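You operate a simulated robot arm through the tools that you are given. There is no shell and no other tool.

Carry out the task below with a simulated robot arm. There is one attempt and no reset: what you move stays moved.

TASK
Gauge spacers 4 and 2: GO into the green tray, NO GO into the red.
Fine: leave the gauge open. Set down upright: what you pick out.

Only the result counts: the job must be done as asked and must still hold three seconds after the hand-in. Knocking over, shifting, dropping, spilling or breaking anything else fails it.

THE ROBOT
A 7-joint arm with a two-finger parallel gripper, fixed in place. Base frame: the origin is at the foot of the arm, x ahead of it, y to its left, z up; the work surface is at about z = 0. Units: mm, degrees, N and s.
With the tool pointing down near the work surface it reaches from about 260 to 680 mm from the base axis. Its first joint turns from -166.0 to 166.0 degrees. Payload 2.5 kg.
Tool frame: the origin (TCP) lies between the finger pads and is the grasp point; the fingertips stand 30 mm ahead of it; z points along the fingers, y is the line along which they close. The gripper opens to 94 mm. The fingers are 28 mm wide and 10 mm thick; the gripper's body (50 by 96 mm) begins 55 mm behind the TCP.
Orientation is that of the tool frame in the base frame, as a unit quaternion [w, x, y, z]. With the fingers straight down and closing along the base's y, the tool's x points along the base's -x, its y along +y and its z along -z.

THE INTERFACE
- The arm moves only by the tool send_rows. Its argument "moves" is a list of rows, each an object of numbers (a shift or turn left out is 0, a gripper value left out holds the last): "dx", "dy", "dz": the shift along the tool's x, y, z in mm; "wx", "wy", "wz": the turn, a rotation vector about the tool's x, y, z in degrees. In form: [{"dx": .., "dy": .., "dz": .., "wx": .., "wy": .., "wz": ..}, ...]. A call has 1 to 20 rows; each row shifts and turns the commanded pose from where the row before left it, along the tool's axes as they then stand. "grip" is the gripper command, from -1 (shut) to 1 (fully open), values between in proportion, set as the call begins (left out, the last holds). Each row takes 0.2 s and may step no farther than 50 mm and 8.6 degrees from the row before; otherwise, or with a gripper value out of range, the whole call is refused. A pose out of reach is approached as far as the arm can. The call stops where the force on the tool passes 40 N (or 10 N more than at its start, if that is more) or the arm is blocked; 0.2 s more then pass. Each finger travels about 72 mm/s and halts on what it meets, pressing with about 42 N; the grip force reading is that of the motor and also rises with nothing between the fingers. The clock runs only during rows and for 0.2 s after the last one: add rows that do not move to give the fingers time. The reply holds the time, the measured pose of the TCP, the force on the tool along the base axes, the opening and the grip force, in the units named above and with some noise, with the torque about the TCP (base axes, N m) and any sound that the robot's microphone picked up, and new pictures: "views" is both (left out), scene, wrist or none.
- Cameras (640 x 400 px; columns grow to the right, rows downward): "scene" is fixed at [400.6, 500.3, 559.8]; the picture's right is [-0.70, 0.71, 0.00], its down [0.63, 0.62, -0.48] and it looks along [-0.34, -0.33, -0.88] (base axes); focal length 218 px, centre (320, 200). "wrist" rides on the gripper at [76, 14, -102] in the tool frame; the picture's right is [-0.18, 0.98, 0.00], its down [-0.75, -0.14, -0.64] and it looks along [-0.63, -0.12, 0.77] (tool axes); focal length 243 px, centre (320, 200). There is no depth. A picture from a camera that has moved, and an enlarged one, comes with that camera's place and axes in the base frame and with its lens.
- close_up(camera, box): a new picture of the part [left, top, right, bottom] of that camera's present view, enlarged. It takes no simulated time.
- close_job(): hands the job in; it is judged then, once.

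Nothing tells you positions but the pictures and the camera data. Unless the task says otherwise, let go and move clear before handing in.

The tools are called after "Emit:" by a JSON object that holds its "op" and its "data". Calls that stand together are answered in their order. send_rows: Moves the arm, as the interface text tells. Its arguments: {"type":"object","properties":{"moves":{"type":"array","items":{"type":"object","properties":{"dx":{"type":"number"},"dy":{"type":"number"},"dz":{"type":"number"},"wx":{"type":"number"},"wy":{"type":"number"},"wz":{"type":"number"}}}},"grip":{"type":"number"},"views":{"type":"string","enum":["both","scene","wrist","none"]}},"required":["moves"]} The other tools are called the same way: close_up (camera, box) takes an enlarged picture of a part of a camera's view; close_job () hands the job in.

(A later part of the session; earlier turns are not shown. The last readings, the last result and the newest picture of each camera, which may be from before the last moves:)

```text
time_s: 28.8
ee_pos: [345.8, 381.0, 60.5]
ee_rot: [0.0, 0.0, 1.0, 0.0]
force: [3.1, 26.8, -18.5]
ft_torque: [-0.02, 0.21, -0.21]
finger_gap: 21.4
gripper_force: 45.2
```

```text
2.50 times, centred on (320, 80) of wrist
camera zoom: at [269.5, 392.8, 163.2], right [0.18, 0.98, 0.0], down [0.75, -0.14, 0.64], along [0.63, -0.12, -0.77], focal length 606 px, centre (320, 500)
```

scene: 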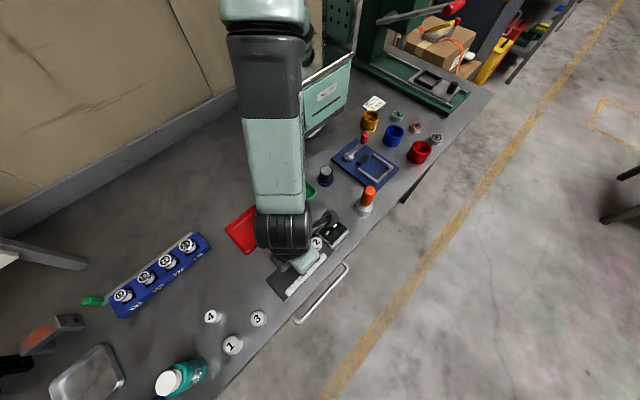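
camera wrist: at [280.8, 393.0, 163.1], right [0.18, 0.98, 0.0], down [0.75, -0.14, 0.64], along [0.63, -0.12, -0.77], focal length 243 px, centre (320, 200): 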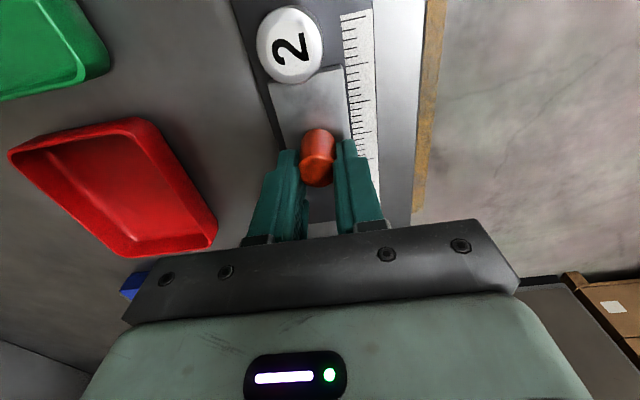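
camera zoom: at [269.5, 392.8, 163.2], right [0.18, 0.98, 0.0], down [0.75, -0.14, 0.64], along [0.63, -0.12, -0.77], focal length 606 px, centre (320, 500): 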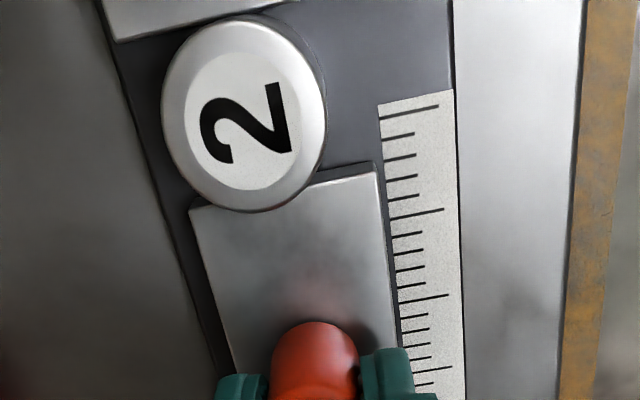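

The display shows GO. I'll relieve the side load and press slightly further, to be sure the spacer is really clamped and the reading is final.

Emit:
{"op": "send_rows", "data": {"moves": [{"dy": 1.5, "dz": 1}, {"dx": 1}, {}], "views": "none"}}

Emit:
{"op": "close_up", "data": {"camera": "scene", "box": [280, 200, 360, 270]}}

Emit:
{"op": "send_rows", "data": {"moves": [{"dx": 1}, {"dx": 0.5}, {}], "views": "none"}}

Emit:
{"op": "close_up", "data": {"camera": "scene", "box": [280, 200, 360, 270]}}

Emit:
{"op": "close_up", "data": {"camera": "wrist", "box": [220, 0, 420, 160]}}

```text
time_s: 29.6
ee_pos: [346.5, 380.2, 60.8]
ee_rot: [0.001, 0.0, 1.0, -0.001]
force: [0.0, -3.8, 27.4]
ft_torque: [0.47, 0.76, 0.01]
finger_gap: 21.4
gripper_force: 45.2
```

```text
5.71 times, centred on (320, 235) of scene
camera zoom: at [400.6, 500.3, 559.8], right [-0.7, 0.71, 0.0], down [0.63, 0.62, -0.48], along [-0.34, -0.33, -0.88], focal length 1247 px, centre (320, 0)
```

zoom: 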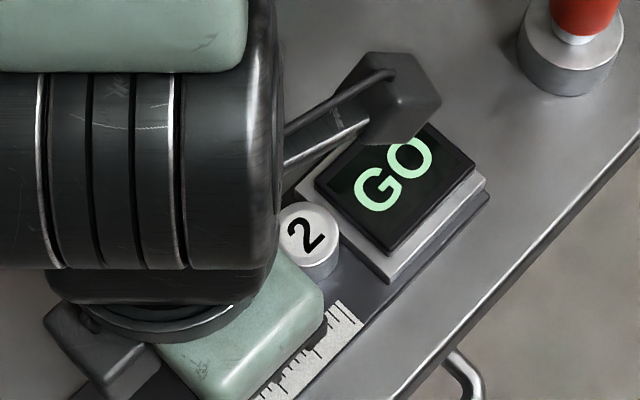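

```text
time_s: 30.3
ee_pos: [346.6, 380.1, 60.2]
ee_rot: [0.002, 0.001, 1.0, 0.0]
force: [0.0, -4.3, 5.3]
ft_torque: [1.05, 0.23, -0.03]
finger_gap: 21.2
gripper_force: 44.9
stopped in row 3: the force on the tool passed its limit at 41 N (the readings are from after the stop); the commanded pose is now the measured one
```

```text
5.71 times, centred on (320, 235) of scene
camera zoom: at [400.6, 500.3, 559.8], right [-0.7, 0.71, 0.0], down [0.63, 0.62, -0.48], along [-0.34, -0.33, -0.88], focal length 1247 px, centre (320, 0)
```

zoom: 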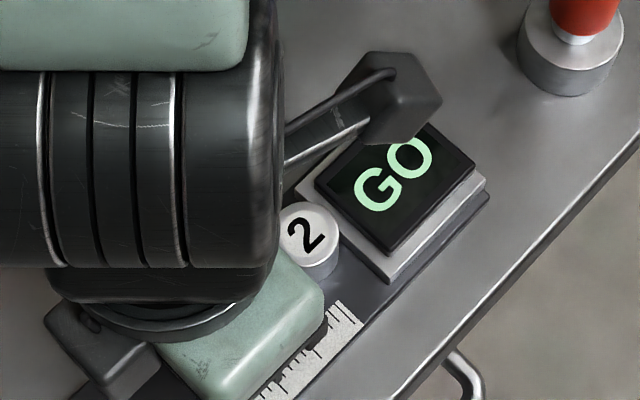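

```text
2.50 times, centred on (320, 80) of wrist
camera zoom: at [269.6, 393.2, 162.9], right [0.19, 0.98, 0.0], down [0.75, -0.14, 0.64], along [0.63, -0.12, -0.76], focal length 606 px, centre (320, 500)
```

zoom: 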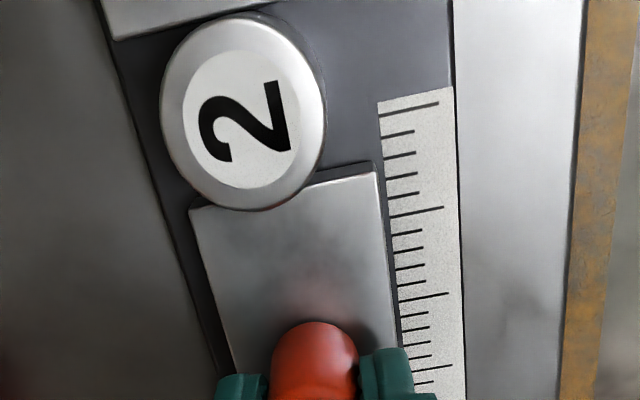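

Spacer 2 is firmly clamped and the reading stays GO, so it belongs in the green tray. I'll slide the gauge back open.

Emit:
{"op": "send_rows", "data": {"moves": [{"dx": -3}, {"dx": -4}, {"dx": -4}, {"dx": -4}, {"dx": -4}, {"dx": -4}, {"dx": -4}, {"dx": -4}, {}], "views": "wrist"}}

Emit:
{"op": "close_up", "data": {"camera": "scene", "box": [280, 200, 360, 270]}}

```text
time_s: 32.3
ee_pos: [375.3, 380.1, 62.2]
ee_rot: [0.0, 0.0, 1.0, -0.001]
force: [-6.5, -3.2, 13.1]
ft_torque: [1.01, 0.08, 0.23]
finger_gap: 21.1
gripper_force: 45.1
camera wrist: at [299.8, 393.1, 163.1], right [0.18, 0.98, 0.0], down [0.75, -0.14, 0.64], along [0.63, -0.12, -0.77], focal length 243 px, centre (320, 200)
```

wrist: 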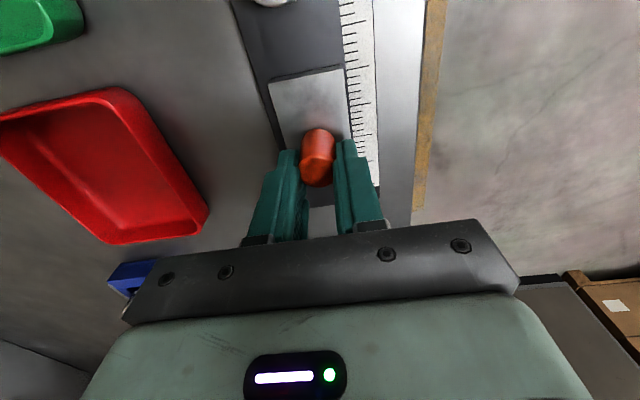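

```text
5.71 times, centred on (320, 235) of scene
camera zoom: at [400.6, 500.3, 559.8], right [-0.7, 0.71, 0.0], down [0.63, 0.62, -0.48], along [-0.34, -0.33, -0.88], focal length 1247 px, centre (320, 0)
```

zoom: 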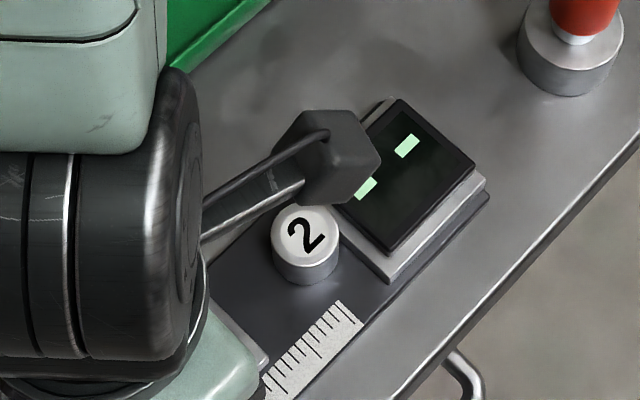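

The gauge is open again and the display is back to dashes. I'll release the knob, rise, and look at spacer 2's new position.

Emit:
{"op": "send_rows", "data": {"moves": [{}, {}, {}], "grip": 0.3, "views": "none"}}

Emit:
{"op": "send_rows", "data": {"moves": [{"dz": -15}, {"dz": -25}, {"dz": -20, "dx": 15}, {"dx": 25}, {"dx": 25}, {"dx": 15}, {}, {}], "views": "wrist"}}

Emit:
{"op": "close_up", "data": {"camera": "wrist", "box": [220, 20, 420, 180]}}

Emit:
{"op": "close_up", "data": {"camera": "scene", "box": [260, 200, 360, 310]}}

```text
time_s: 33.1
ee_pos: [376.5, 380.4, 60.5]
ee_rot: [0.0, 0.001, 1.0, 0.001]
force: [-0.7, 0.4, 0.5]
ft_torque: [-0.02, -0.04, 0.0]
finger_gap: 60.9
gripper_force: 0.1
```

```text
time_s: 34.9
ee_pos: [298.2, 379.9, 120.6]
ee_rot: [0.0, 0.001, 1.0, 0.0]
force: [0.1, 0.4, -0.7]
ft_torque: [0.01, 0.0, 0.03]
finger_gap: 61.0
gripper_force: 0.1
camera wrist: at [220.5, 392.6, 222.7], right [0.19, 0.98, 0.0], down [0.75, -0.14, 0.64], along [0.63, -0.12, -0.77], focal length 243 px, centre (320, 200)
```

wrist: 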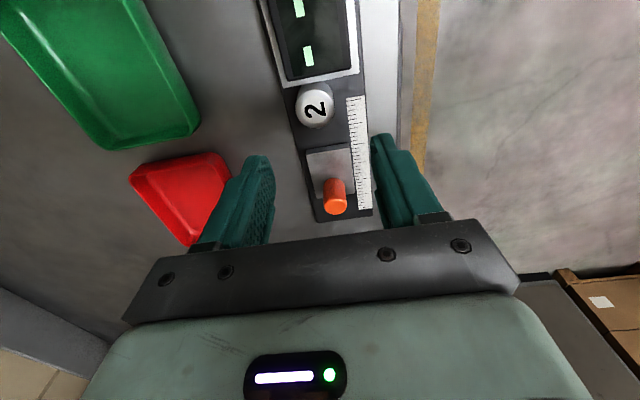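

```text
2.50 times, centred on (320, 100) of wrist
camera zoom: at [220.5, 392.6, 222.7], right [0.19, 0.98, 0.0], down [0.75, -0.14, 0.64], along [0.63, -0.12, -0.77], focal length 606 px, centre (320, 450)
```

zoom: 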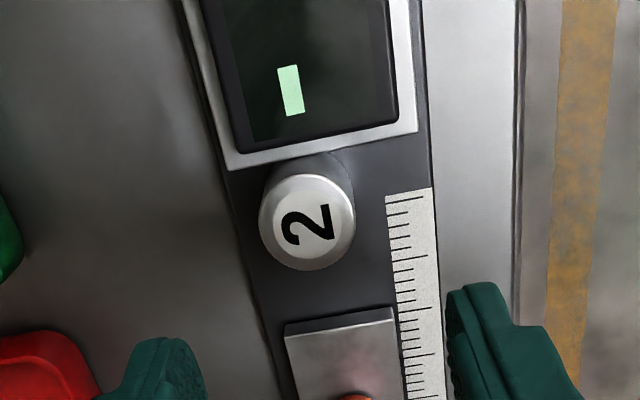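

```text
3.64 times, centred on (310, 255) of scene
camera zoom: at [400.6, 500.3, 559.8], right [-0.7, 0.71, 0.0], down [0.63, 0.62, -0.48], along [-0.34, -0.33, -0.88], focal length 794 px, centre (356, 0)
```

zoom: 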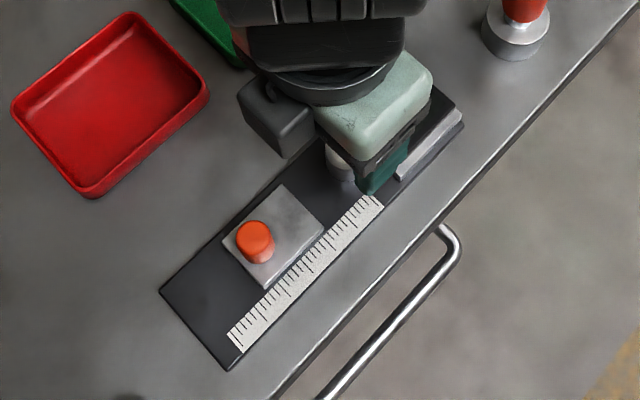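

Spacer 2 is now against the anvil at about (284, 377). I'll grip it with the fingers offset 6 mm away from the anvil so they clear the display housing.

Emit:
{"op": "send_rows", "data": {"moves": [{"dx": 6.5, "dy": -2.4}, {"dz": 20}, {"dz": 20}, {"dz": 15}, {"dz": 12}, {"dz": 7}, {}], "views": "wrist"}}

Emit:
{"op": "close_up", "data": {"camera": "wrist", "box": [220, 60, 420, 220]}}

```text
time_s: 36.5
ee_pos: [289.1, 378.3, 46.2]
ee_rot: [0.001, 0.001, 1.0, 0.0]
force: [-0.7, -0.7, -0.3]
ft_torque: [-0.03, -0.01, 0.02]
finger_gap: 60.8
gripper_force: 0.0
camera wrist: at [212.9, 391.1, 148.4], right [0.19, 0.98, 0.0], down [0.75, -0.14, 0.64], along [0.63, -0.12, -0.77], focal length 243 px, centre (320, 200)
```

wrist: 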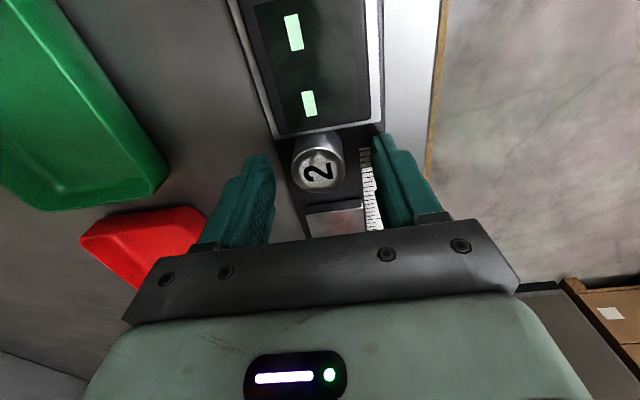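

```text
2.50 times, centred on (320, 140) of wrist
camera zoom: at [212.9, 391.1, 148.4], right [0.19, 0.98, 0.0], down [0.75, -0.14, 0.64], along [0.63, -0.12, -0.77], focal length 606 px, centre (320, 350)
```

zoom: 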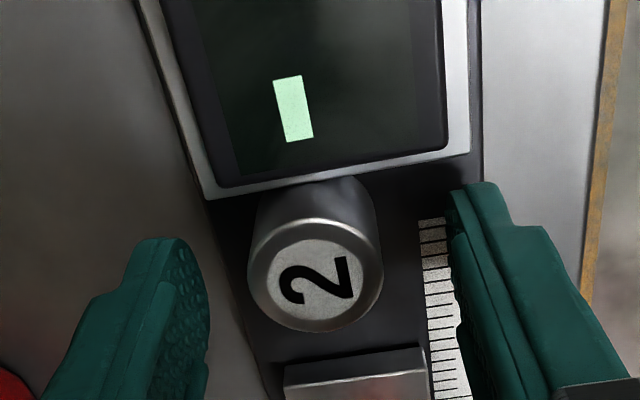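

Emit:
{"op": "send_rows", "data": {"moves": [{}, {}, {}, {}], "grip": -1, "views": "none"}}

Emit:
{"op": "send_rows", "data": {"moves": [{"dz": -5}, {"dz": -15}, {"dz": -25}, {"dz": -25}, {"dz": -20}, {}]}}

Emit:
{"op": "close_up", "data": {"camera": "scene", "box": [200, 160, 360, 280]}}

```text
time_s: 37.5
ee_pos: [290.4, 378.0, 46.1]
ee_rot: [0.001, 0.001, 1.0, 0.0]
force: [0.3, -0.2, 0.6]
ft_torque: [-0.02, 0.02, 0.02]
finger_gap: 28.0
gripper_force: 42.3
```

```text
time_s: 38.9
ee_pos: [289.6, 379.4, 135.9]
ee_rot: [0.001, 0.001, 1.0, 0.0]
force: [0.8, -0.6, 0.2]
ft_torque: [-0.01, -0.02, 0.01]
finger_gap: 28.2
gripper_force: 42.0
camera wrist: at [213.1, 391.6, 238.1], right [0.19, 0.98, 0.0], down [0.75, -0.14, 0.64], along [0.63, -0.12, -0.77], focal length 243 px, centre (320, 200)
```

scene: 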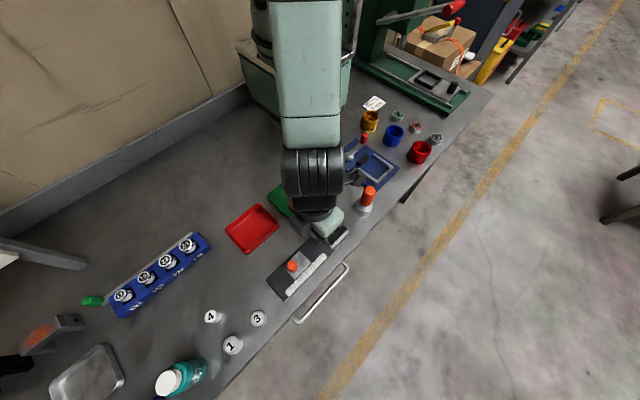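
wrist: 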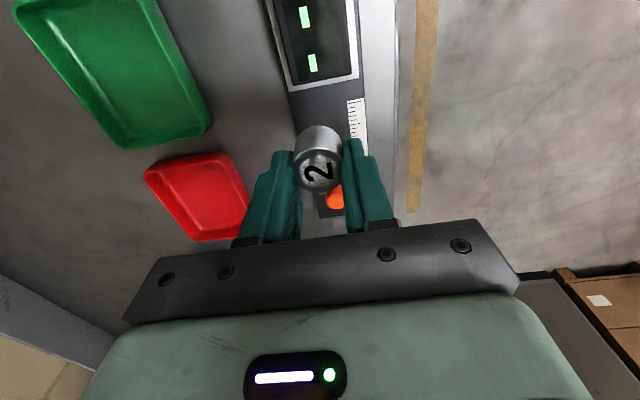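

```text
3.33 times, centred on (280, 220) of scene
camera zoom: at [400.6, 500.3, 559.8], right [-0.7, 0.71, 0.0], down [0.63, 0.62, -0.48], along [-0.34, -0.33, -0.88], focal length 727 px, centre (453, 133)
```

zoom: 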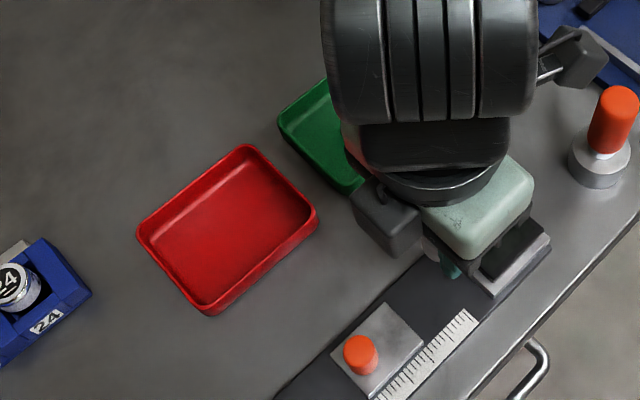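

Spacer 2 is held again. The green tray spans about x 177–288 and y 181–270, centred near (233, 225). I'll carry the spacer there and look down before lowering.

Emit:
{"op": "send_rows", "data": {"moves": [{"dx": 5, "dy": -20}, {"dx": 6, "dy": -25}, {"dx": 6, "dy": -25}, {"dx": 6, "dy": -25}, {"dx": 6, "dy": -25}, {"dx": 6, "dy": -20}, {"dx": 5, "dy": -14}, {}, {}]}}

Emit:
{"op": "close_up", "data": {"camera": "wrist", "box": [180, 20, 460, 240]}}

```text
time_s: 40.9
ee_pos: [249.1, 226.2, 136.4]
ee_rot: [0.001, 0.001, 1.0, 0.0]
force: [-0.3, -0.3, -0.2]
ft_torque: [-0.03, -0.01, -0.01]
finger_gap: 28.2
gripper_force: 41.8
camera wrist: at [172.7, 237.8, 237.9], right [0.19, 0.98, 0.0], down [0.75, -0.14, 0.64], along [0.63, -0.12, -0.77], focal length 243 px, centre (320, 200)
```

scene: 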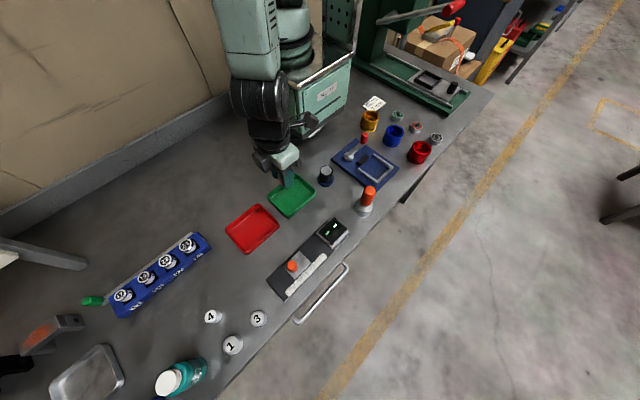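
wrist: 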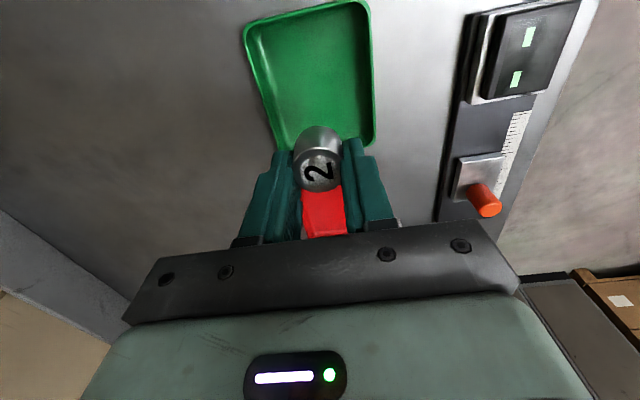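

```text
1.82 times, centred on (320, 130) of wrist
camera zoom: at [172.7, 237.8, 237.9], right [0.19, 0.98, 0.0], down [0.75, -0.14, 0.64], along [0.63, -0.12, -0.77], focal length 441 px, centre (320, 327)
```

zoom: 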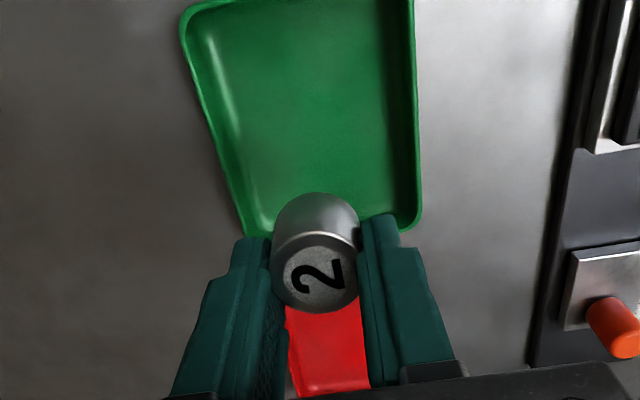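

The tray rim checks out at x≈287. I'll nudge 8 mm toward the tray centre, lower, then feel for the floor.

Emit:
{"op": "send_rows", "data": {"moves": [{"dx": 8}, {"dz": 20}, {"dz": 20}, {"dz": 20}, {"dz": 15}, {"dz": 10}, {"dz": 4}, {}], "views": "both"}}

Emit:
{"op": "close_up", "data": {"camera": "wrist", "box": [180, 20, 460, 240]}}

```text
time_s: 42.7
ee_pos: [242.8, 224.8, 45.7]
ee_rot: [0.001, 0.001, 1.0, 0.0]
force: [-0.5, -0.8, -0.3]
ft_torque: [-0.01, 0.0, 0.02]
finger_gap: 28.3
gripper_force: 41.7
camera wrist: at [167.0, 237.7, 147.9], right [0.19, 0.98, 0.0], down [0.75, -0.14, 0.64], along [0.63, -0.12, -0.77], focal length 243 px, centre (320, 200)
```

scene: 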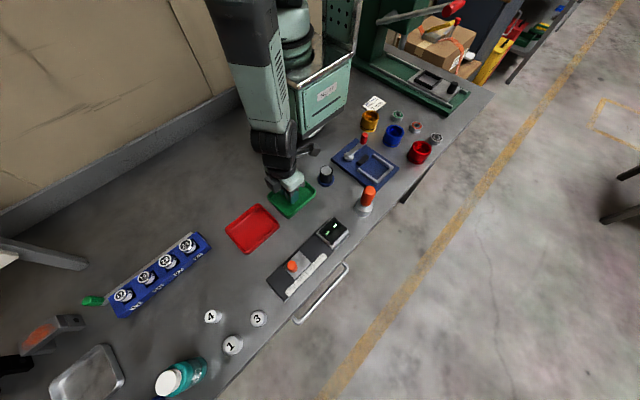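
wrist: 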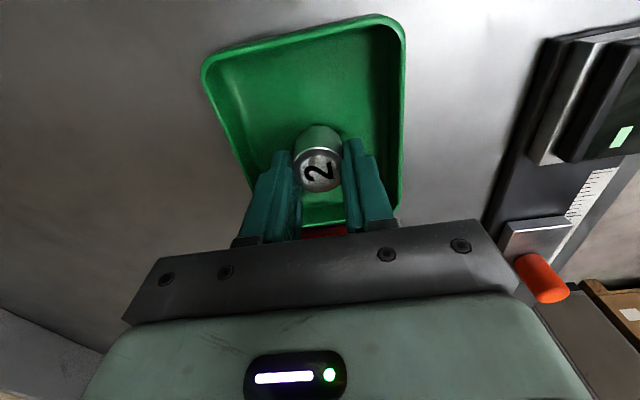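

```text
1.82 times, centred on (320, 130) of wrist
camera zoom: at [167.0, 237.7, 147.9], right [0.19, 0.98, 0.0], down [0.75, -0.14, 0.64], along [0.63, -0.12, -0.77], focal length 441 px, centre (320, 327)
```

zoom: 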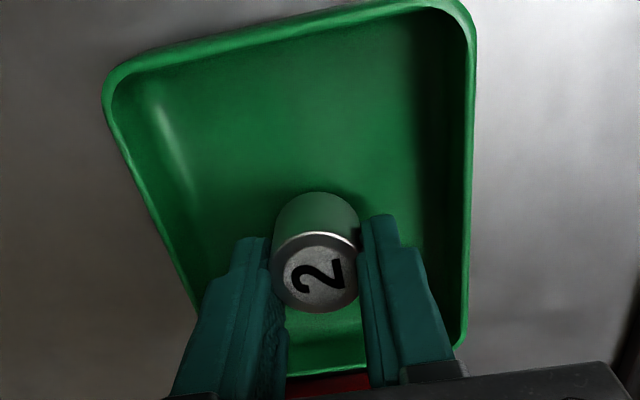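

The spacer is just above the tray floor, well inside the walls. I'll lower it in fine steps to contact.

Emit:
{"op": "send_rows", "data": {"moves": [{"dz": 1.5}, {"dz": 1.5}, {}], "views": "none"}}

Emit:
{"op": "send_rows", "data": {"moves": [{"dz": 1}, {"dz": 1}, {}], "views": "none"}}

```text
time_s: 43.5
ee_pos: [244.7, 224.6, 43.1]
ee_rot: [0.001, 0.001, 1.0, 0.0]
force: [-0.1, 0.6, -0.9]
ft_torque: [0.01, 0.03, 0.0]
finger_gap: 28.3
gripper_force: 42.0
```

```text
time_s: 44.3
ee_pos: [242.6, 224.9, 42.1]
ee_rot: [0.001, 0.001, 1.0, 0.0]
force: [0.4, 0.0, -0.3]
ft_torque: [0.0, 0.01, 0.01]
finger_gap: 28.3
gripper_force: 42.9
```

Emit:
{"op": "send_rows", "data": {"moves": [{"dz": 1}, {"dz": 1}, {}], "views": "none"}}

Emit:
{"op": "send_rows", "data": {"moves": [{"dz": 1}, {}], "views": "none"}}

```text
time_s: 45.1
ee_pos: [242.7, 224.0, 40.6]
ee_rot: [0.003, 0.001, 1.0, 0.0]
force: [-0.6, 1.4, 7.0]
ft_torque: [0.06, 0.09, -0.04]
finger_gap: 27.9
gripper_force: 42.2
```

```text
time_s: 45.7
ee_pos: [242.6, 224.2, 39.9]
ee_rot: [0.002, 0.001, 1.0, 0.0]
force: [1.9, -5.0, 19.8]
ft_torque: [-0.18, 0.05, 0.02]
finger_gap: 28.2
gripper_force: 42.0
```

Contact with the tray floor at 20 N. I'll ease off, open the fingers just enough, and lift clear.

Emit:
{"op": "send_rows", "data": {"moves": [{"dz": -0.8}, {}], "views": "none"}}

Emit:
{"op": "send_rows", "data": {"moves": [{}, {}, {}], "grip": -0.1, "views": "none"}}

Emit:
{"op": "send_rows", "data": {"moves": [{"dz": -10}, {"dz": -25}, {"dz": -30}, {"dz": -35}, {}]}}

Emit:
{"op": "close_up", "data": {"camera": "wrist", "box": [180, 0, 460, 220]}}

```text
time_s: 46.3
ee_pos: [242.4, 224.6, 39.9]
ee_rot: [0.001, 0.0, 1.0, 0.0]
force: [0.5, 0.1, 0.7]
ft_torque: [0.0, 0.0, 0.0]
finger_gap: 28.4
gripper_force: 42.4
```

```text
time_s: 47.1
ee_pos: [241.4, 223.8, 40.4]
ee_rot: [0.001, 0.001, 1.0, 0.0]
force: [-0.2, 0.0, -0.3]
ft_torque: [0.0, 0.05, -0.03]
finger_gap: 42.3
gripper_force: 0.0
```

```text
time_s: 48.3
ee_pos: [243.7, 224.5, 141.7]
ee_rot: [0.001, 0.002, 1.0, 0.0]
force: [-0.1, -0.2, 0.5]
ft_torque: [0.01, 0.02, 0.01]
finger_gap: 42.3
gripper_force: 0.1
camera wrist: at [166.6, 237.4, 243.3], right [0.19, 0.98, 0.0], down [0.75, -0.14, 0.64], along [0.63, -0.12, -0.77], focal length 243 px, centre (320, 200)
```

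scene: 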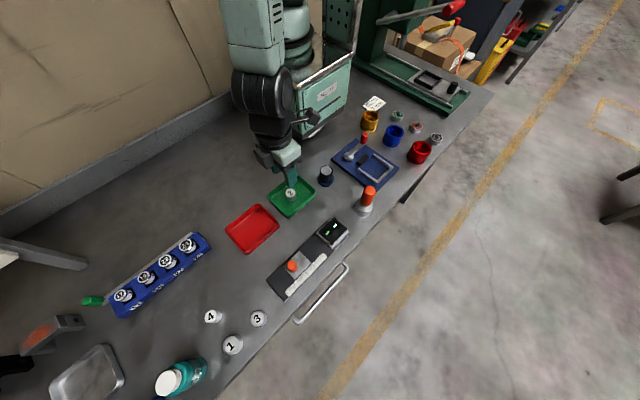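
wrist: 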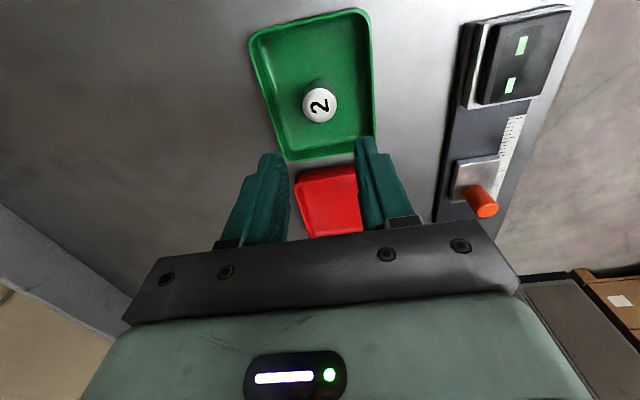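

```text
1.82 times, centred on (320, 110) of wrist
camera zoom: at [166.6, 237.4, 243.3], right [0.19, 0.98, 0.0], down [0.75, -0.14, 0.64], along [0.63, -0.12, -0.77], focal length 441 px, centre (320, 364)
```

zoom: 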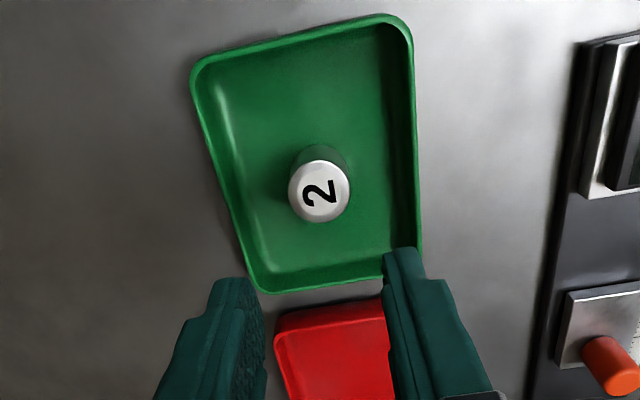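

Spacer 2 stands upright in the green tray. Next I'll move over to spacer 4 near (562, 329).

Emit:
{"op": "send_rows", "data": {"moves": [{"dx": -20, "dy": 5}, {"dx": -28, "dy": 10}, {"dx": -28, "dy": 10}, {"dx": -28, "dy": 10}, {"dx": -28, "dy": 10}, {"dx": -28, "dy": 10}, {"dx": -28, "dy": 10}, {"dx": -28, "dy": 10}, {"dx": -28, "dy": 10}, {"dx": -28, "dy": 10}, {"dx": -25, "dy": 8, "dz": 10}, {"dx": -20, "dy": 2, "dz": 15}, {}, {}], "grip": 0.3}}

Emit:
{"op": "close_up", "data": {"camera": "wrist", "box": [220, 20, 420, 180]}}

```text
time_s: 51.3
ee_pos: [559.4, 327.0, 114.8]
ee_rot: [0.001, 0.001, 1.0, 0.0]
force: [-0.6, 1.0, -0.6]
ft_torque: [0.03, -0.02, -0.02]
finger_gap: 60.9
gripper_force: 0.0
camera wrist: at [482.3, 340.7, 216.6], right [0.19, 0.98, 0.0], down [0.75, -0.14, 0.64], along [0.63, -0.12, -0.77], focal length 243 px, centre (320, 200)
```

scene: 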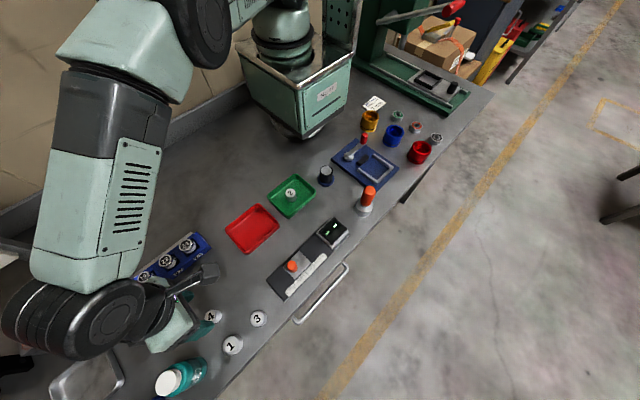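
wrist: 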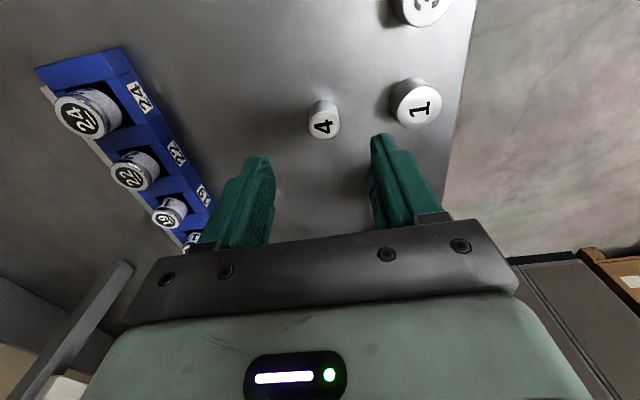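

```text
2.50 times, centred on (320, 100) of wrist
camera zoom: at [482.3, 340.7, 216.6], right [0.19, 0.98, 0.0], down [0.75, -0.14, 0.64], along [0.63, -0.12, -0.77], focal length 606 px, centre (320, 450)
```

zoom: 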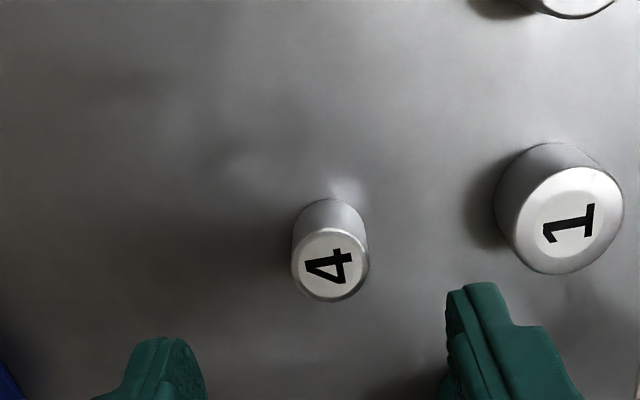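

Spacer 4's top is at about (562, 329.7), so I'll correct by about 2 mm in each axis and descend around it.

Emit:
{"op": "send_rows", "data": {"moves": [{"dx": -2, "dy": 2.7}, {"dz": 20}, {"dz": 20}, {"dz": 16}, {"dz": 12}, {"dz": 9}, {}], "views": "wrist"}}

Emit:
{"op": "close_up", "data": {"camera": "wrist", "box": [220, 60, 420, 220]}}

```text
time_s: 52.9
ee_pos: [560.7, 330.5, 38.7]
ee_rot: [0.002, 0.001, 1.0, -0.001]
force: [-0.6, -0.1, -0.5]
ft_torque: [0.02, 0.0, -0.03]
finger_gap: 60.9
gripper_force: 0.0
camera wrist: at [484.0, 343.5, 141.5], right [0.19, 0.98, 0.0], down [0.75, -0.14, 0.64], along [0.63, -0.12, -0.77], focal length 243 px, centre (320, 200)
```

wrist: 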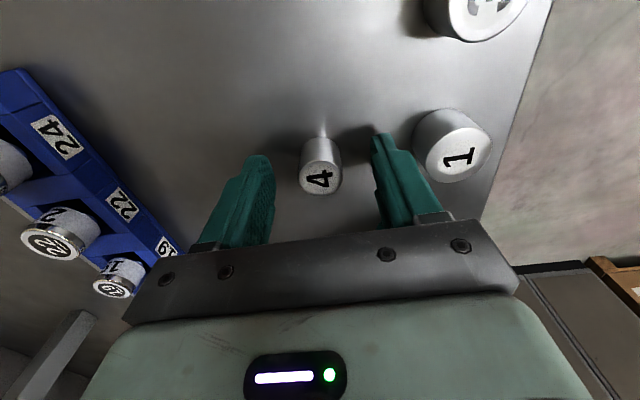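

```text
2.50 times, centred on (320, 140) of wrist
camera zoom: at [484.0, 343.5, 141.5], right [0.19, 0.98, 0.0], down [0.75, -0.14, 0.64], along [0.63, -0.12, -0.77], focal length 606 px, centre (320, 350)
```

zoom: 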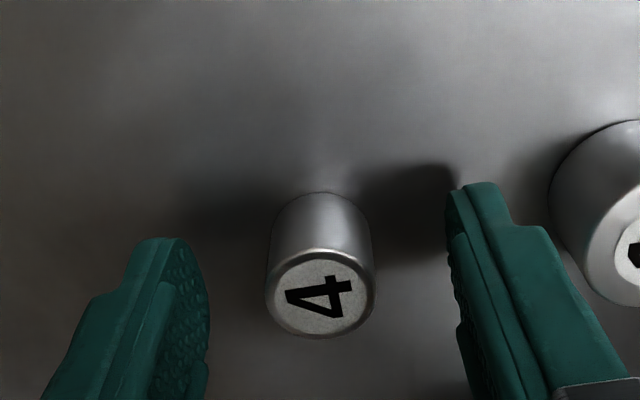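

Spacer 4 is centred between the fingers. I'll grip, lift and carry it to the gauge.

Emit:
{"op": "send_rows", "data": {"moves": [{}, {}, {}, {}], "grip": -1, "views": "none"}}

Emit:
{"op": "send_rows", "data": {"moves": [{"dz": -10}, {"dz": -20}, {"dz": -25}, {"dz": -30}, {"dz": -20}, {}], "views": "wrist"}}

```text
time_s: 53.9
ee_pos: [560.1, 329.9, 39.4]
ee_rot: [0.001, 0.0, 1.0, 0.0]
force: [0.3, 0.8, 0.5]
ft_torque: [0.02, -0.02, -0.01]
finger_gap: 24.0
gripper_force: 42.2
```

```text
time_s: 55.3
ee_pos: [561.7, 331.8, 143.6]
ee_rot: [0.002, 0.0, 1.0, 0.0]
force: [0.0, -0.5, 0.2]
ft_torque: [0.0, -0.03, 0.01]
finger_gap: 24.2
gripper_force: 42.3
camera wrist: at [485.1, 345.1, 245.5], right [0.19, 0.98, 0.0], down [0.75, -0.14, 0.64], along [0.63, -0.12, -0.77], focal length 243 px, centre (320, 200)
```

wrist: 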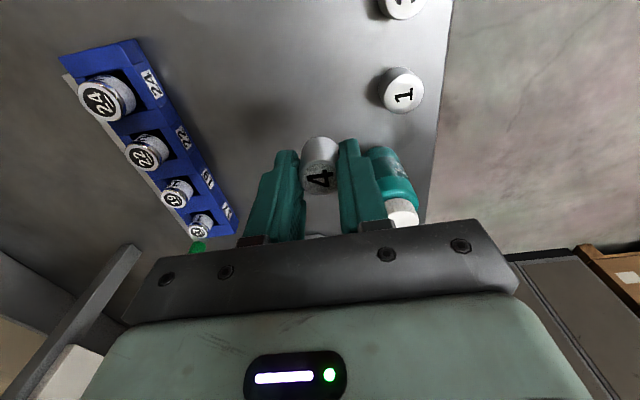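

Spacer 4 is held at 24.1 mm across. I'll move it above the gauge gap at about (297, 379).

Emit:
{"op": "send_rows", "data": {"moves": [{"dx": 20, "dy": 4}, {"dx": 27, "dy": 5}, {"dx": 27, "dy": 5}, {"dx": 27, "dy": 5}, {"dx": 27, "dy": 5}, {"dx": 27, "dy": 5}, {"dx": 27, "dy": 5}, {"dx": 27, "dy": 5}, {"dx": 27, "dy": 5}, {"dx": 18, "dy": 3.5}, {"dx": 10, "dy": 1}, {}, {}], "views": "wrist"}}

Emit:
{"op": "close_up", "data": {"camera": "wrist", "box": [220, 20, 420, 180]}}

```text
time_s: 58.1
ee_pos: [298.5, 382.6, 143.8]
ee_rot: [0.001, 0.001, 1.0, 0.001]
force: [0.2, -0.3, 0.0]
ft_torque: [0.03, 0.0, 0.0]
finger_gap: 24.2
gripper_force: 42.2
camera wrist: at [222.1, 396.1, 243.9], right [0.19, 0.98, 0.0], down [0.75, -0.14, 0.64], along [0.63, -0.12, -0.77], focal length 243 px, centre (320, 200)
```

wrist: 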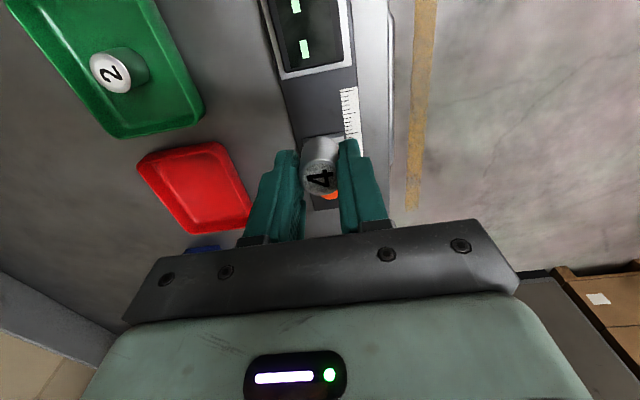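

```text
2.50 times, centred on (320, 100) of wrist
camera zoom: at [222.1, 396.1, 243.9], right [0.19, 0.98, 0.0], down [0.75, -0.14, 0.64], along [0.63, -0.12, -0.77], focal length 606 px, centre (320, 450)
```

zoom: 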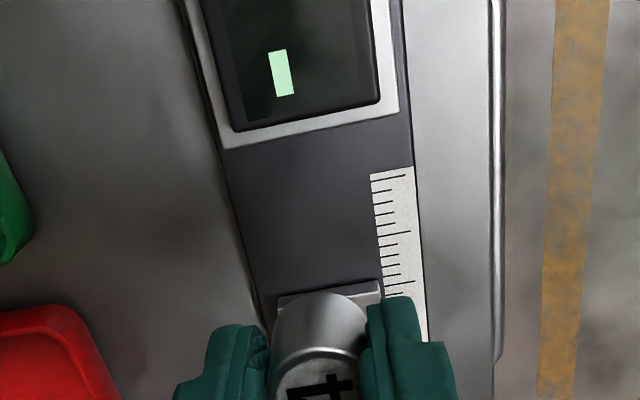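

Aligned in x, about 2.5 mm high in y. I'll correct that and lower to just above the bed.

Emit:
{"op": "send_rows", "data": {"moves": [{"dy": -2.5}, {"dz": 20}, {"dz": 20}, {"dz": 20}, {"dz": 15}, {"dz": 10}, {"dz": 4}, {}], "views": "wrist"}}

Emit:
{"op": "send_rows", "data": {"moves": [{"dz": 1.5}, {"dz": 1.5}, {}], "views": "none"}}

Emit:
{"op": "send_rows", "data": {"moves": [{"dz": 1}, {"dz": 1}, {}], "views": "none"}}

```text
time_s: 59.9
ee_pos: [296.8, 376.6, 51.0]
ee_rot: [0.001, 0.001, 1.0, 0.0]
force: [0.7, 0.9, -0.9]
ft_torque: [-0.03, 0.0, 0.03]
finger_gap: 23.9
gripper_force: 41.8
camera wrist: at [220.3, 390.3, 154.3], right [0.19, 0.98, 0.0], down [0.75, -0.14, 0.64], along [0.63, -0.12, -0.77], focal length 243 px, centre (320, 200)
```

wrist: 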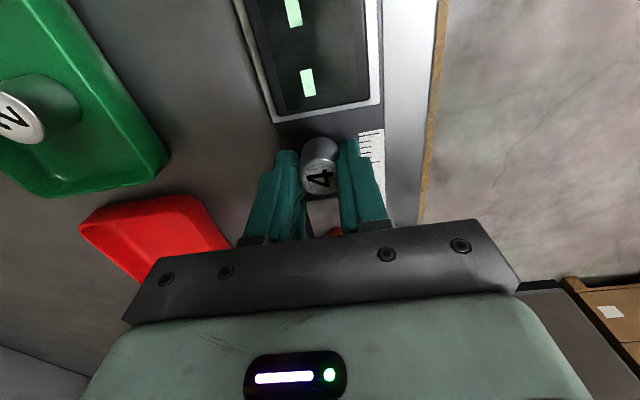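

```text
time_s: 60.7
ee_pos: [296.9, 376.9, 49.8]
ee_rot: [0.002, 0.002, 1.0, 0.0]
force: [-0.2, 1.2, 1.0]
ft_torque: [0.04, 0.03, -0.03]
finger_gap: 24.1
gripper_force: 41.9
```

```text
time_s: 61.5
ee_pos: [297.3, 377.1, 49.0]
ee_rot: [0.002, 0.0, 1.0, 0.0]
force: [-5.8, -0.2, 15.8]
ft_torque: [0.01, 0.14, -0.06]
finger_gap: 24.2
gripper_force: 42.1
```

Contact at 16 N. I'll ease off, release, lift, and go back over the knob.

Emit:
{"op": "send_rows", "data": {"moves": [{"dz": -0.8}, {}], "views": "none"}}

Emit:
{"op": "send_rows", "data": {"moves": [{}, {}, {}], "grip": 0.2, "views": "none"}}

Emit:
{"op": "send_rows", "data": {"moves": [{"dz": -10}, {"dz": -20}, {"dz": -25}, {"dz": -15}, {"dx": -20, "dy": 1}, {"dx": -25, "dy": 1}, {"dx": -25, "dy": 0.5}, {}, {}]}}

Emit:
{"op": "close_up", "data": {"camera": "wrist", "box": [220, 0, 420, 160]}}

```text
time_s: 62.1
ee_pos: [297.7, 377.7, 49.4]
ee_rot: [0.002, 0.001, 1.0, 0.0]
force: [-2.6, 1.4, 10.2]
ft_torque: [0.0, 0.13, 0.01]
finger_gap: 24.1
gripper_force: 41.7
```

```text
time_s: 62.9
ee_pos: [296.4, 377.4, 49.9]
ee_rot: [0.001, 0.0, 1.0, 0.0]
force: [-0.2, -0.8, 0.4]
ft_torque: [-0.02, 0.03, 0.02]
finger_gap: 56.5
gripper_force: 0.1
```

```text
time_s: 64.9
ee_pos: [368.6, 379.1, 123.0]
ee_rot: [0.001, 0.001, 1.0, 0.0]
force: [0.4, -0.1, 0.2]
ft_torque: [0.0, 0.02, 0.02]
finger_gap: 56.4
gripper_force: 0.1
camera wrist: at [292.0, 392.0, 224.4], right [0.19, 0.98, 0.0], down [0.75, -0.14, 0.64], along [0.63, -0.12, -0.77], focal length 243 px, centre (320, 200)
```

scene: 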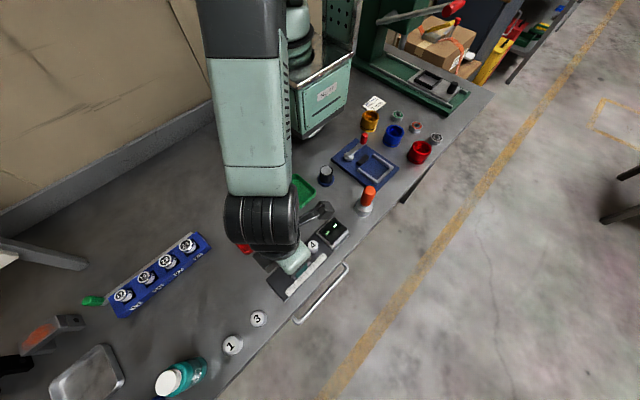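
wrist: 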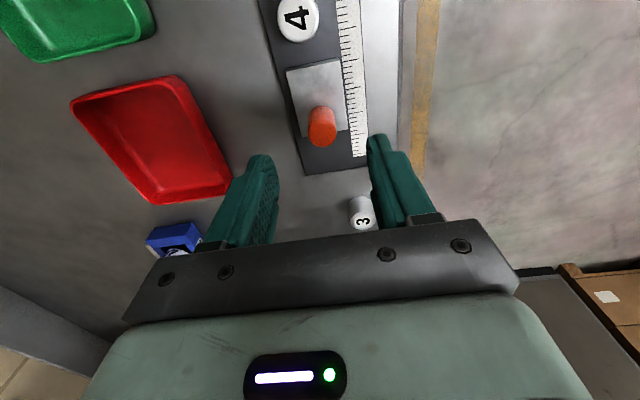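

```text
2.50 times, centred on (320, 80) of wrist
camera zoom: at [292.0, 392.0, 224.4], right [0.19, 0.98, 0.0], down [0.75, -0.14, 0.64], along [0.63, -0.12, -0.77], focal length 606 px, centre (320, 500)
```

zoom: 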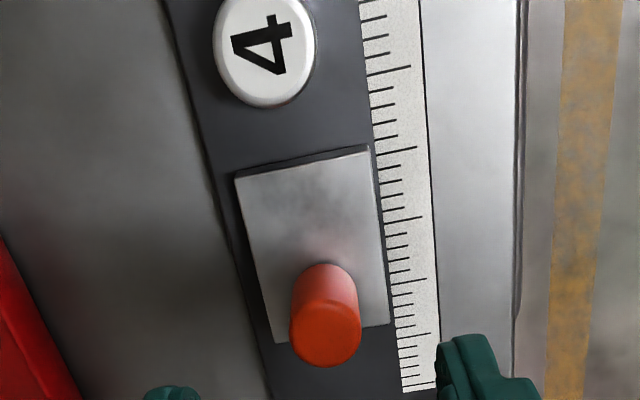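

Spacer 4 stands upright in the gap. The knob is at about (376, 379.5). I'll descend to tip height just above the slide top and grip the knob.

Emit:
{"op": "send_rows", "data": {"moves": [{"dx": -7.5, "dy": 0.8}, {"dz": 20}, {"dz": 20}, {"dz": 12}, {"dz": 7}, {}], "views": "none"}}

Emit:
{"op": "send_rows", "data": {"moves": [{}, {}, {}, {}], "grip": -1, "views": "wrist"}}

```text
time_s: 66.3
ee_pos: [373.9, 379.9, 62.3]
ee_rot: [0.001, 0.001, 1.0, 0.0]
force: [-0.7, 0.6, 0.5]
ft_torque: [0.03, -0.01, 0.03]
finger_gap: 56.6
gripper_force: 0.1
```

```text
time_s: 67.3
ee_pos: [373.8, 380.4, 62.0]
ee_rot: [0.0, 0.001, 1.0, 0.0]
force: [0.1, 6.1, -4.2]
ft_torque: [-0.4, -0.24, 0.0]
finger_gap: 21.3
gripper_force: 44.9
camera wrist: at [297.1, 393.2, 164.2], right [0.18, 0.98, 0.0], down [0.75, -0.14, 0.64], along [0.63, -0.12, -0.77], focal length 243 px, centre (320, 200)
```

wrist: 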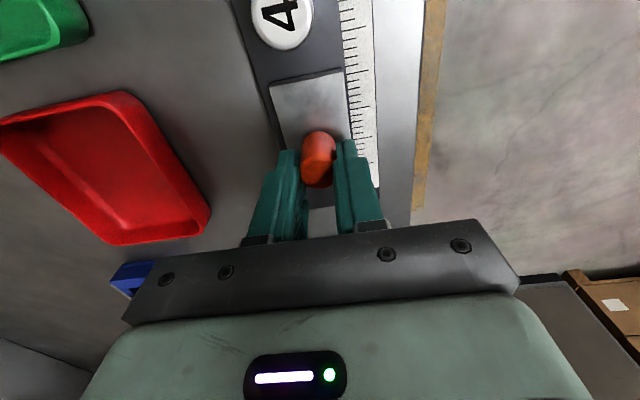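

The knob is gripped cleanly. I'll slide it toward spacer 4.

Emit:
{"op": "send_rows", "data": {"moves": [{"dx": 3}, {"dx": 3}, {"dx": 3}, {"dx": 3}, {"dx": 3}, {"dx": 3}, {"dx": 3}, {"dx": 2}, {}], "views": "none"}}

Emit:
{"op": "close_up", "data": {"camera": "scene", "box": [280, 200, 360, 270]}}

Emit:
{"op": "close_up", "data": {"camera": "wrist", "box": [220, 0, 420, 160]}}

```text
time_s: 69.3
ee_pos: [352.4, 379.3, 62.3]
ee_rot: [0.003, 0.001, 1.0, 0.0]
force: [0.6, -2.3, 37.7]
ft_torque: [-0.6, -0.05, 0.01]
finger_gap: 21.0
gripper_force: 45.4
```

```text
5.71 times, centred on (320, 235) of scene
camera zoom: at [400.6, 500.3, 559.8], right [-0.7, 0.71, 0.0], down [0.63, 0.62, -0.48], along [-0.34, -0.33, -0.88], focal length 1247 px, centre (320, 0)
```

zoom: 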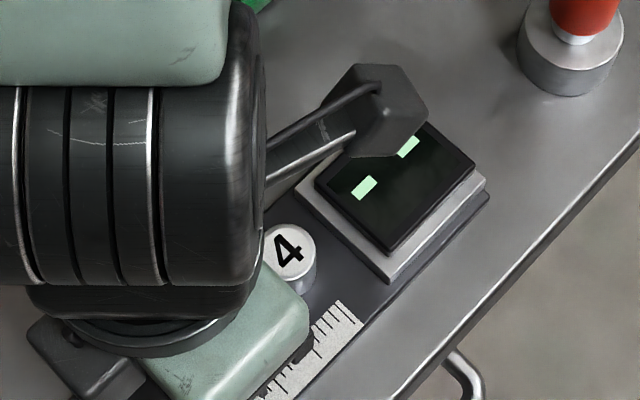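

```text
2.50 times, centred on (320, 80) of wrist
camera zoom: at [276.5, 393.2, 163.7], right [0.19, 0.98, 0.0], down [0.75, -0.14, 0.65], along [0.63, -0.12, -0.76], focal length 606 px, centre (320, 500)
```

zoom: 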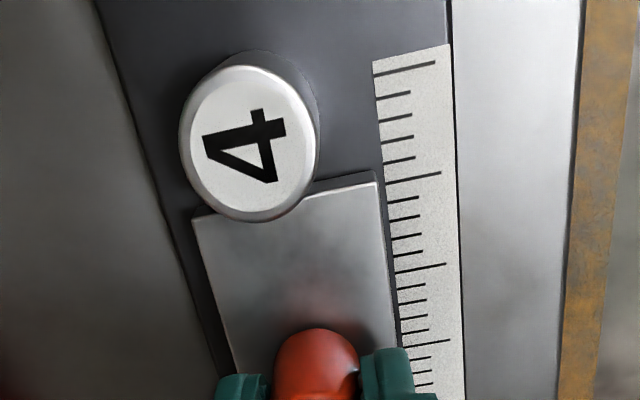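

A vertical load of 38 N has built up on the fingers. I'll relieve it before going on.

Emit:
{"op": "send_rows", "data": {"moves": [{"dz": -1}, {}], "views": "none"}}

Emit:
{"op": "send_rows", "data": {"moves": [{"dz": -0.8}, {}], "views": "none"}}

```text
time_s: 69.9
ee_pos: [353.1, 380.3, 61.6]
ee_rot: [0.001, 0.001, 1.0, -0.001]
force: [0.3, -3.5, 18.7]
ft_torque: [0.51, -1.02, -0.01]
finger_gap: 20.8
gripper_force: 45.1
```

```text
time_s: 70.5
ee_pos: [350.7, 379.2, 62.2]
ee_rot: [-0.001, 0.002, 1.0, 0.0]
force: [0.9, -3.0, 1.6]
ft_torque: [0.63, -0.89, -0.01]
finger_gap: 21.2
gripper_force: 45.3
```

Emit:
{"op": "send_rows", "data": {"moves": [{"dx": 1.5}, {"dx": 1.5}, {"dx": 1.5}, {}], "views": "none"}}

Emit:
{"op": "close_up", "data": {"camera": "scene", "box": [280, 200, 360, 270]}}

Emit:
{"op": "send_rows", "data": {"moves": [{"dx": 1.5}, {"dx": 1.5}, {}], "views": "none"}}

Emit:
{"op": "close_up", "data": {"camera": "scene", "box": [280, 200, 360, 270]}}

Emit:
{"op": "close_up", "data": {"camera": "wrist", "box": [220, 0, 420, 160]}}

```text
time_s: 71.5
ee_pos: [343.9, 380.1, 63.0]
ee_rot: [0.0, 0.001, 1.0, -0.001]
force: [0.1, 0.5, -34.4]
ft_torque: [0.65, -0.12, -0.01]
finger_gap: 21.4
gripper_force: 45.3
```

```text
5.71 times, centred on (320, 235) of scene
camera zoom: at [400.6, 500.3, 559.8], right [-0.7, 0.71, 0.0], down [0.63, 0.62, -0.48], along [-0.34, -0.33, -0.88], focal length 1247 px, centre (320, 0)
```

zoom: 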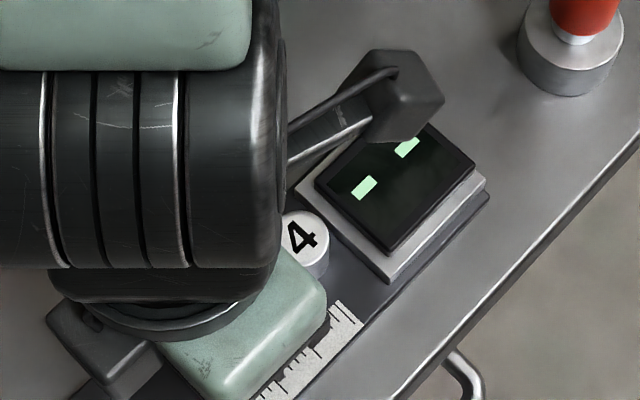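

```text
time_s: 72.3
ee_pos: [343.9, 379.7, 62.2]
ee_rot: [-0.001, 0.001, 1.0, -0.002]
force: [0.2, 0.2, -36.5]
ft_torque: [0.6, -0.13, -0.01]
finger_gap: 21.3
gripper_force: 45.3
```

```text
5.71 times, centred on (320, 235) of scene
camera zoom: at [400.6, 500.3, 559.8], right [-0.7, 0.71, 0.0], down [0.63, 0.62, -0.48], along [-0.34, -0.33, -0.88], focal length 1247 px, centre (320, 0)
```

zoom: 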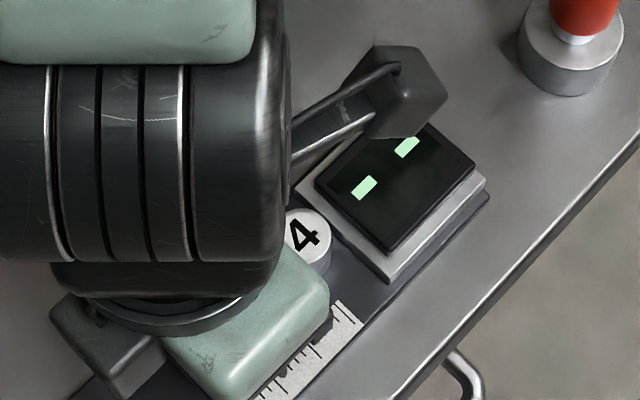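

```text
2.50 times, centred on (320, 80) of wrist
camera zoom: at [267.3, 393.4, 164.4], right [0.19, 0.98, 0.0], down [0.75, -0.14, 0.64], along [0.63, -0.12, -0.77], focal length 606 px, centre (320, 500)
```

zoom: 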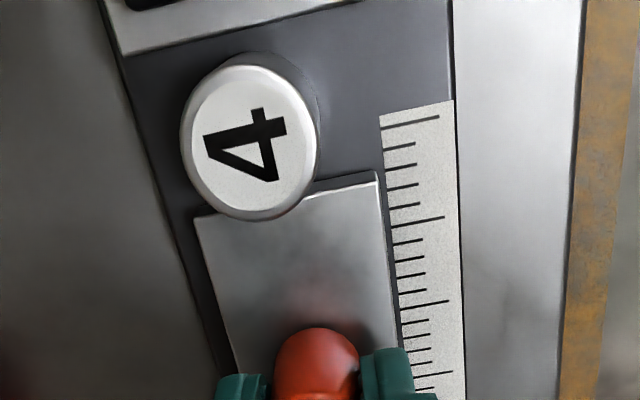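

Now there's an upward pull of 36 N, so I'll ease down 1 mm and carry on to close the last few millimetres.

Emit:
{"op": "send_rows", "data": {"moves": [{"dz": 1}, {}], "views": "none"}}

Emit:
{"op": "send_rows", "data": {"moves": [{"dx": 1}, {"dx": 1}, {}], "views": "none"}}

Emit:
{"op": "close_up", "data": {"camera": "scene", "box": [280, 200, 360, 270]}}

```text
time_s: 72.9
ee_pos: [343.1, 379.8, 61.8]
ee_rot: [0.0, 0.0, 1.0, -0.001]
force: [-1.2, -9.8, -11.7]
ft_torque: [0.37, 1.17, 0.1]
finger_gap: 21.1
gripper_force: 45.0
```

```text
time_s: 73.7
ee_pos: [343.9, 380.3, 63.0]
ee_rot: [0.002, 0.001, 1.0, 0.0]
force: [0.2, -22.3, 13.4]
ft_torque: [-0.01, 0.18, 0.02]
finger_gap: 21.0
gripper_force: 45.3
```

```text
5.71 times, centred on (320, 235) of scene
camera zoom: at [400.6, 500.3, 559.8], right [-0.7, 0.71, 0.0], down [0.63, 0.62, -0.48], along [-0.34, -0.33, -0.88], focal length 1247 px, centre (320, 0)
```

zoom: 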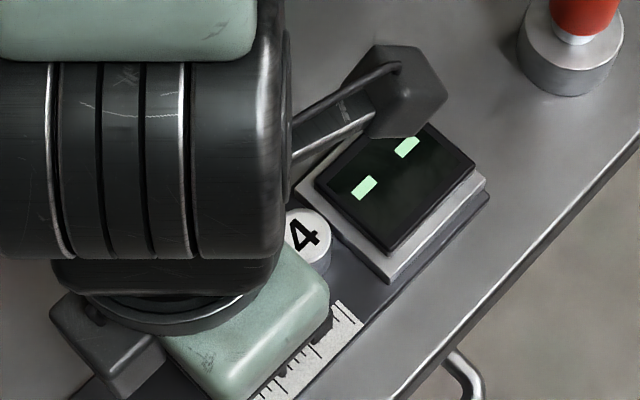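

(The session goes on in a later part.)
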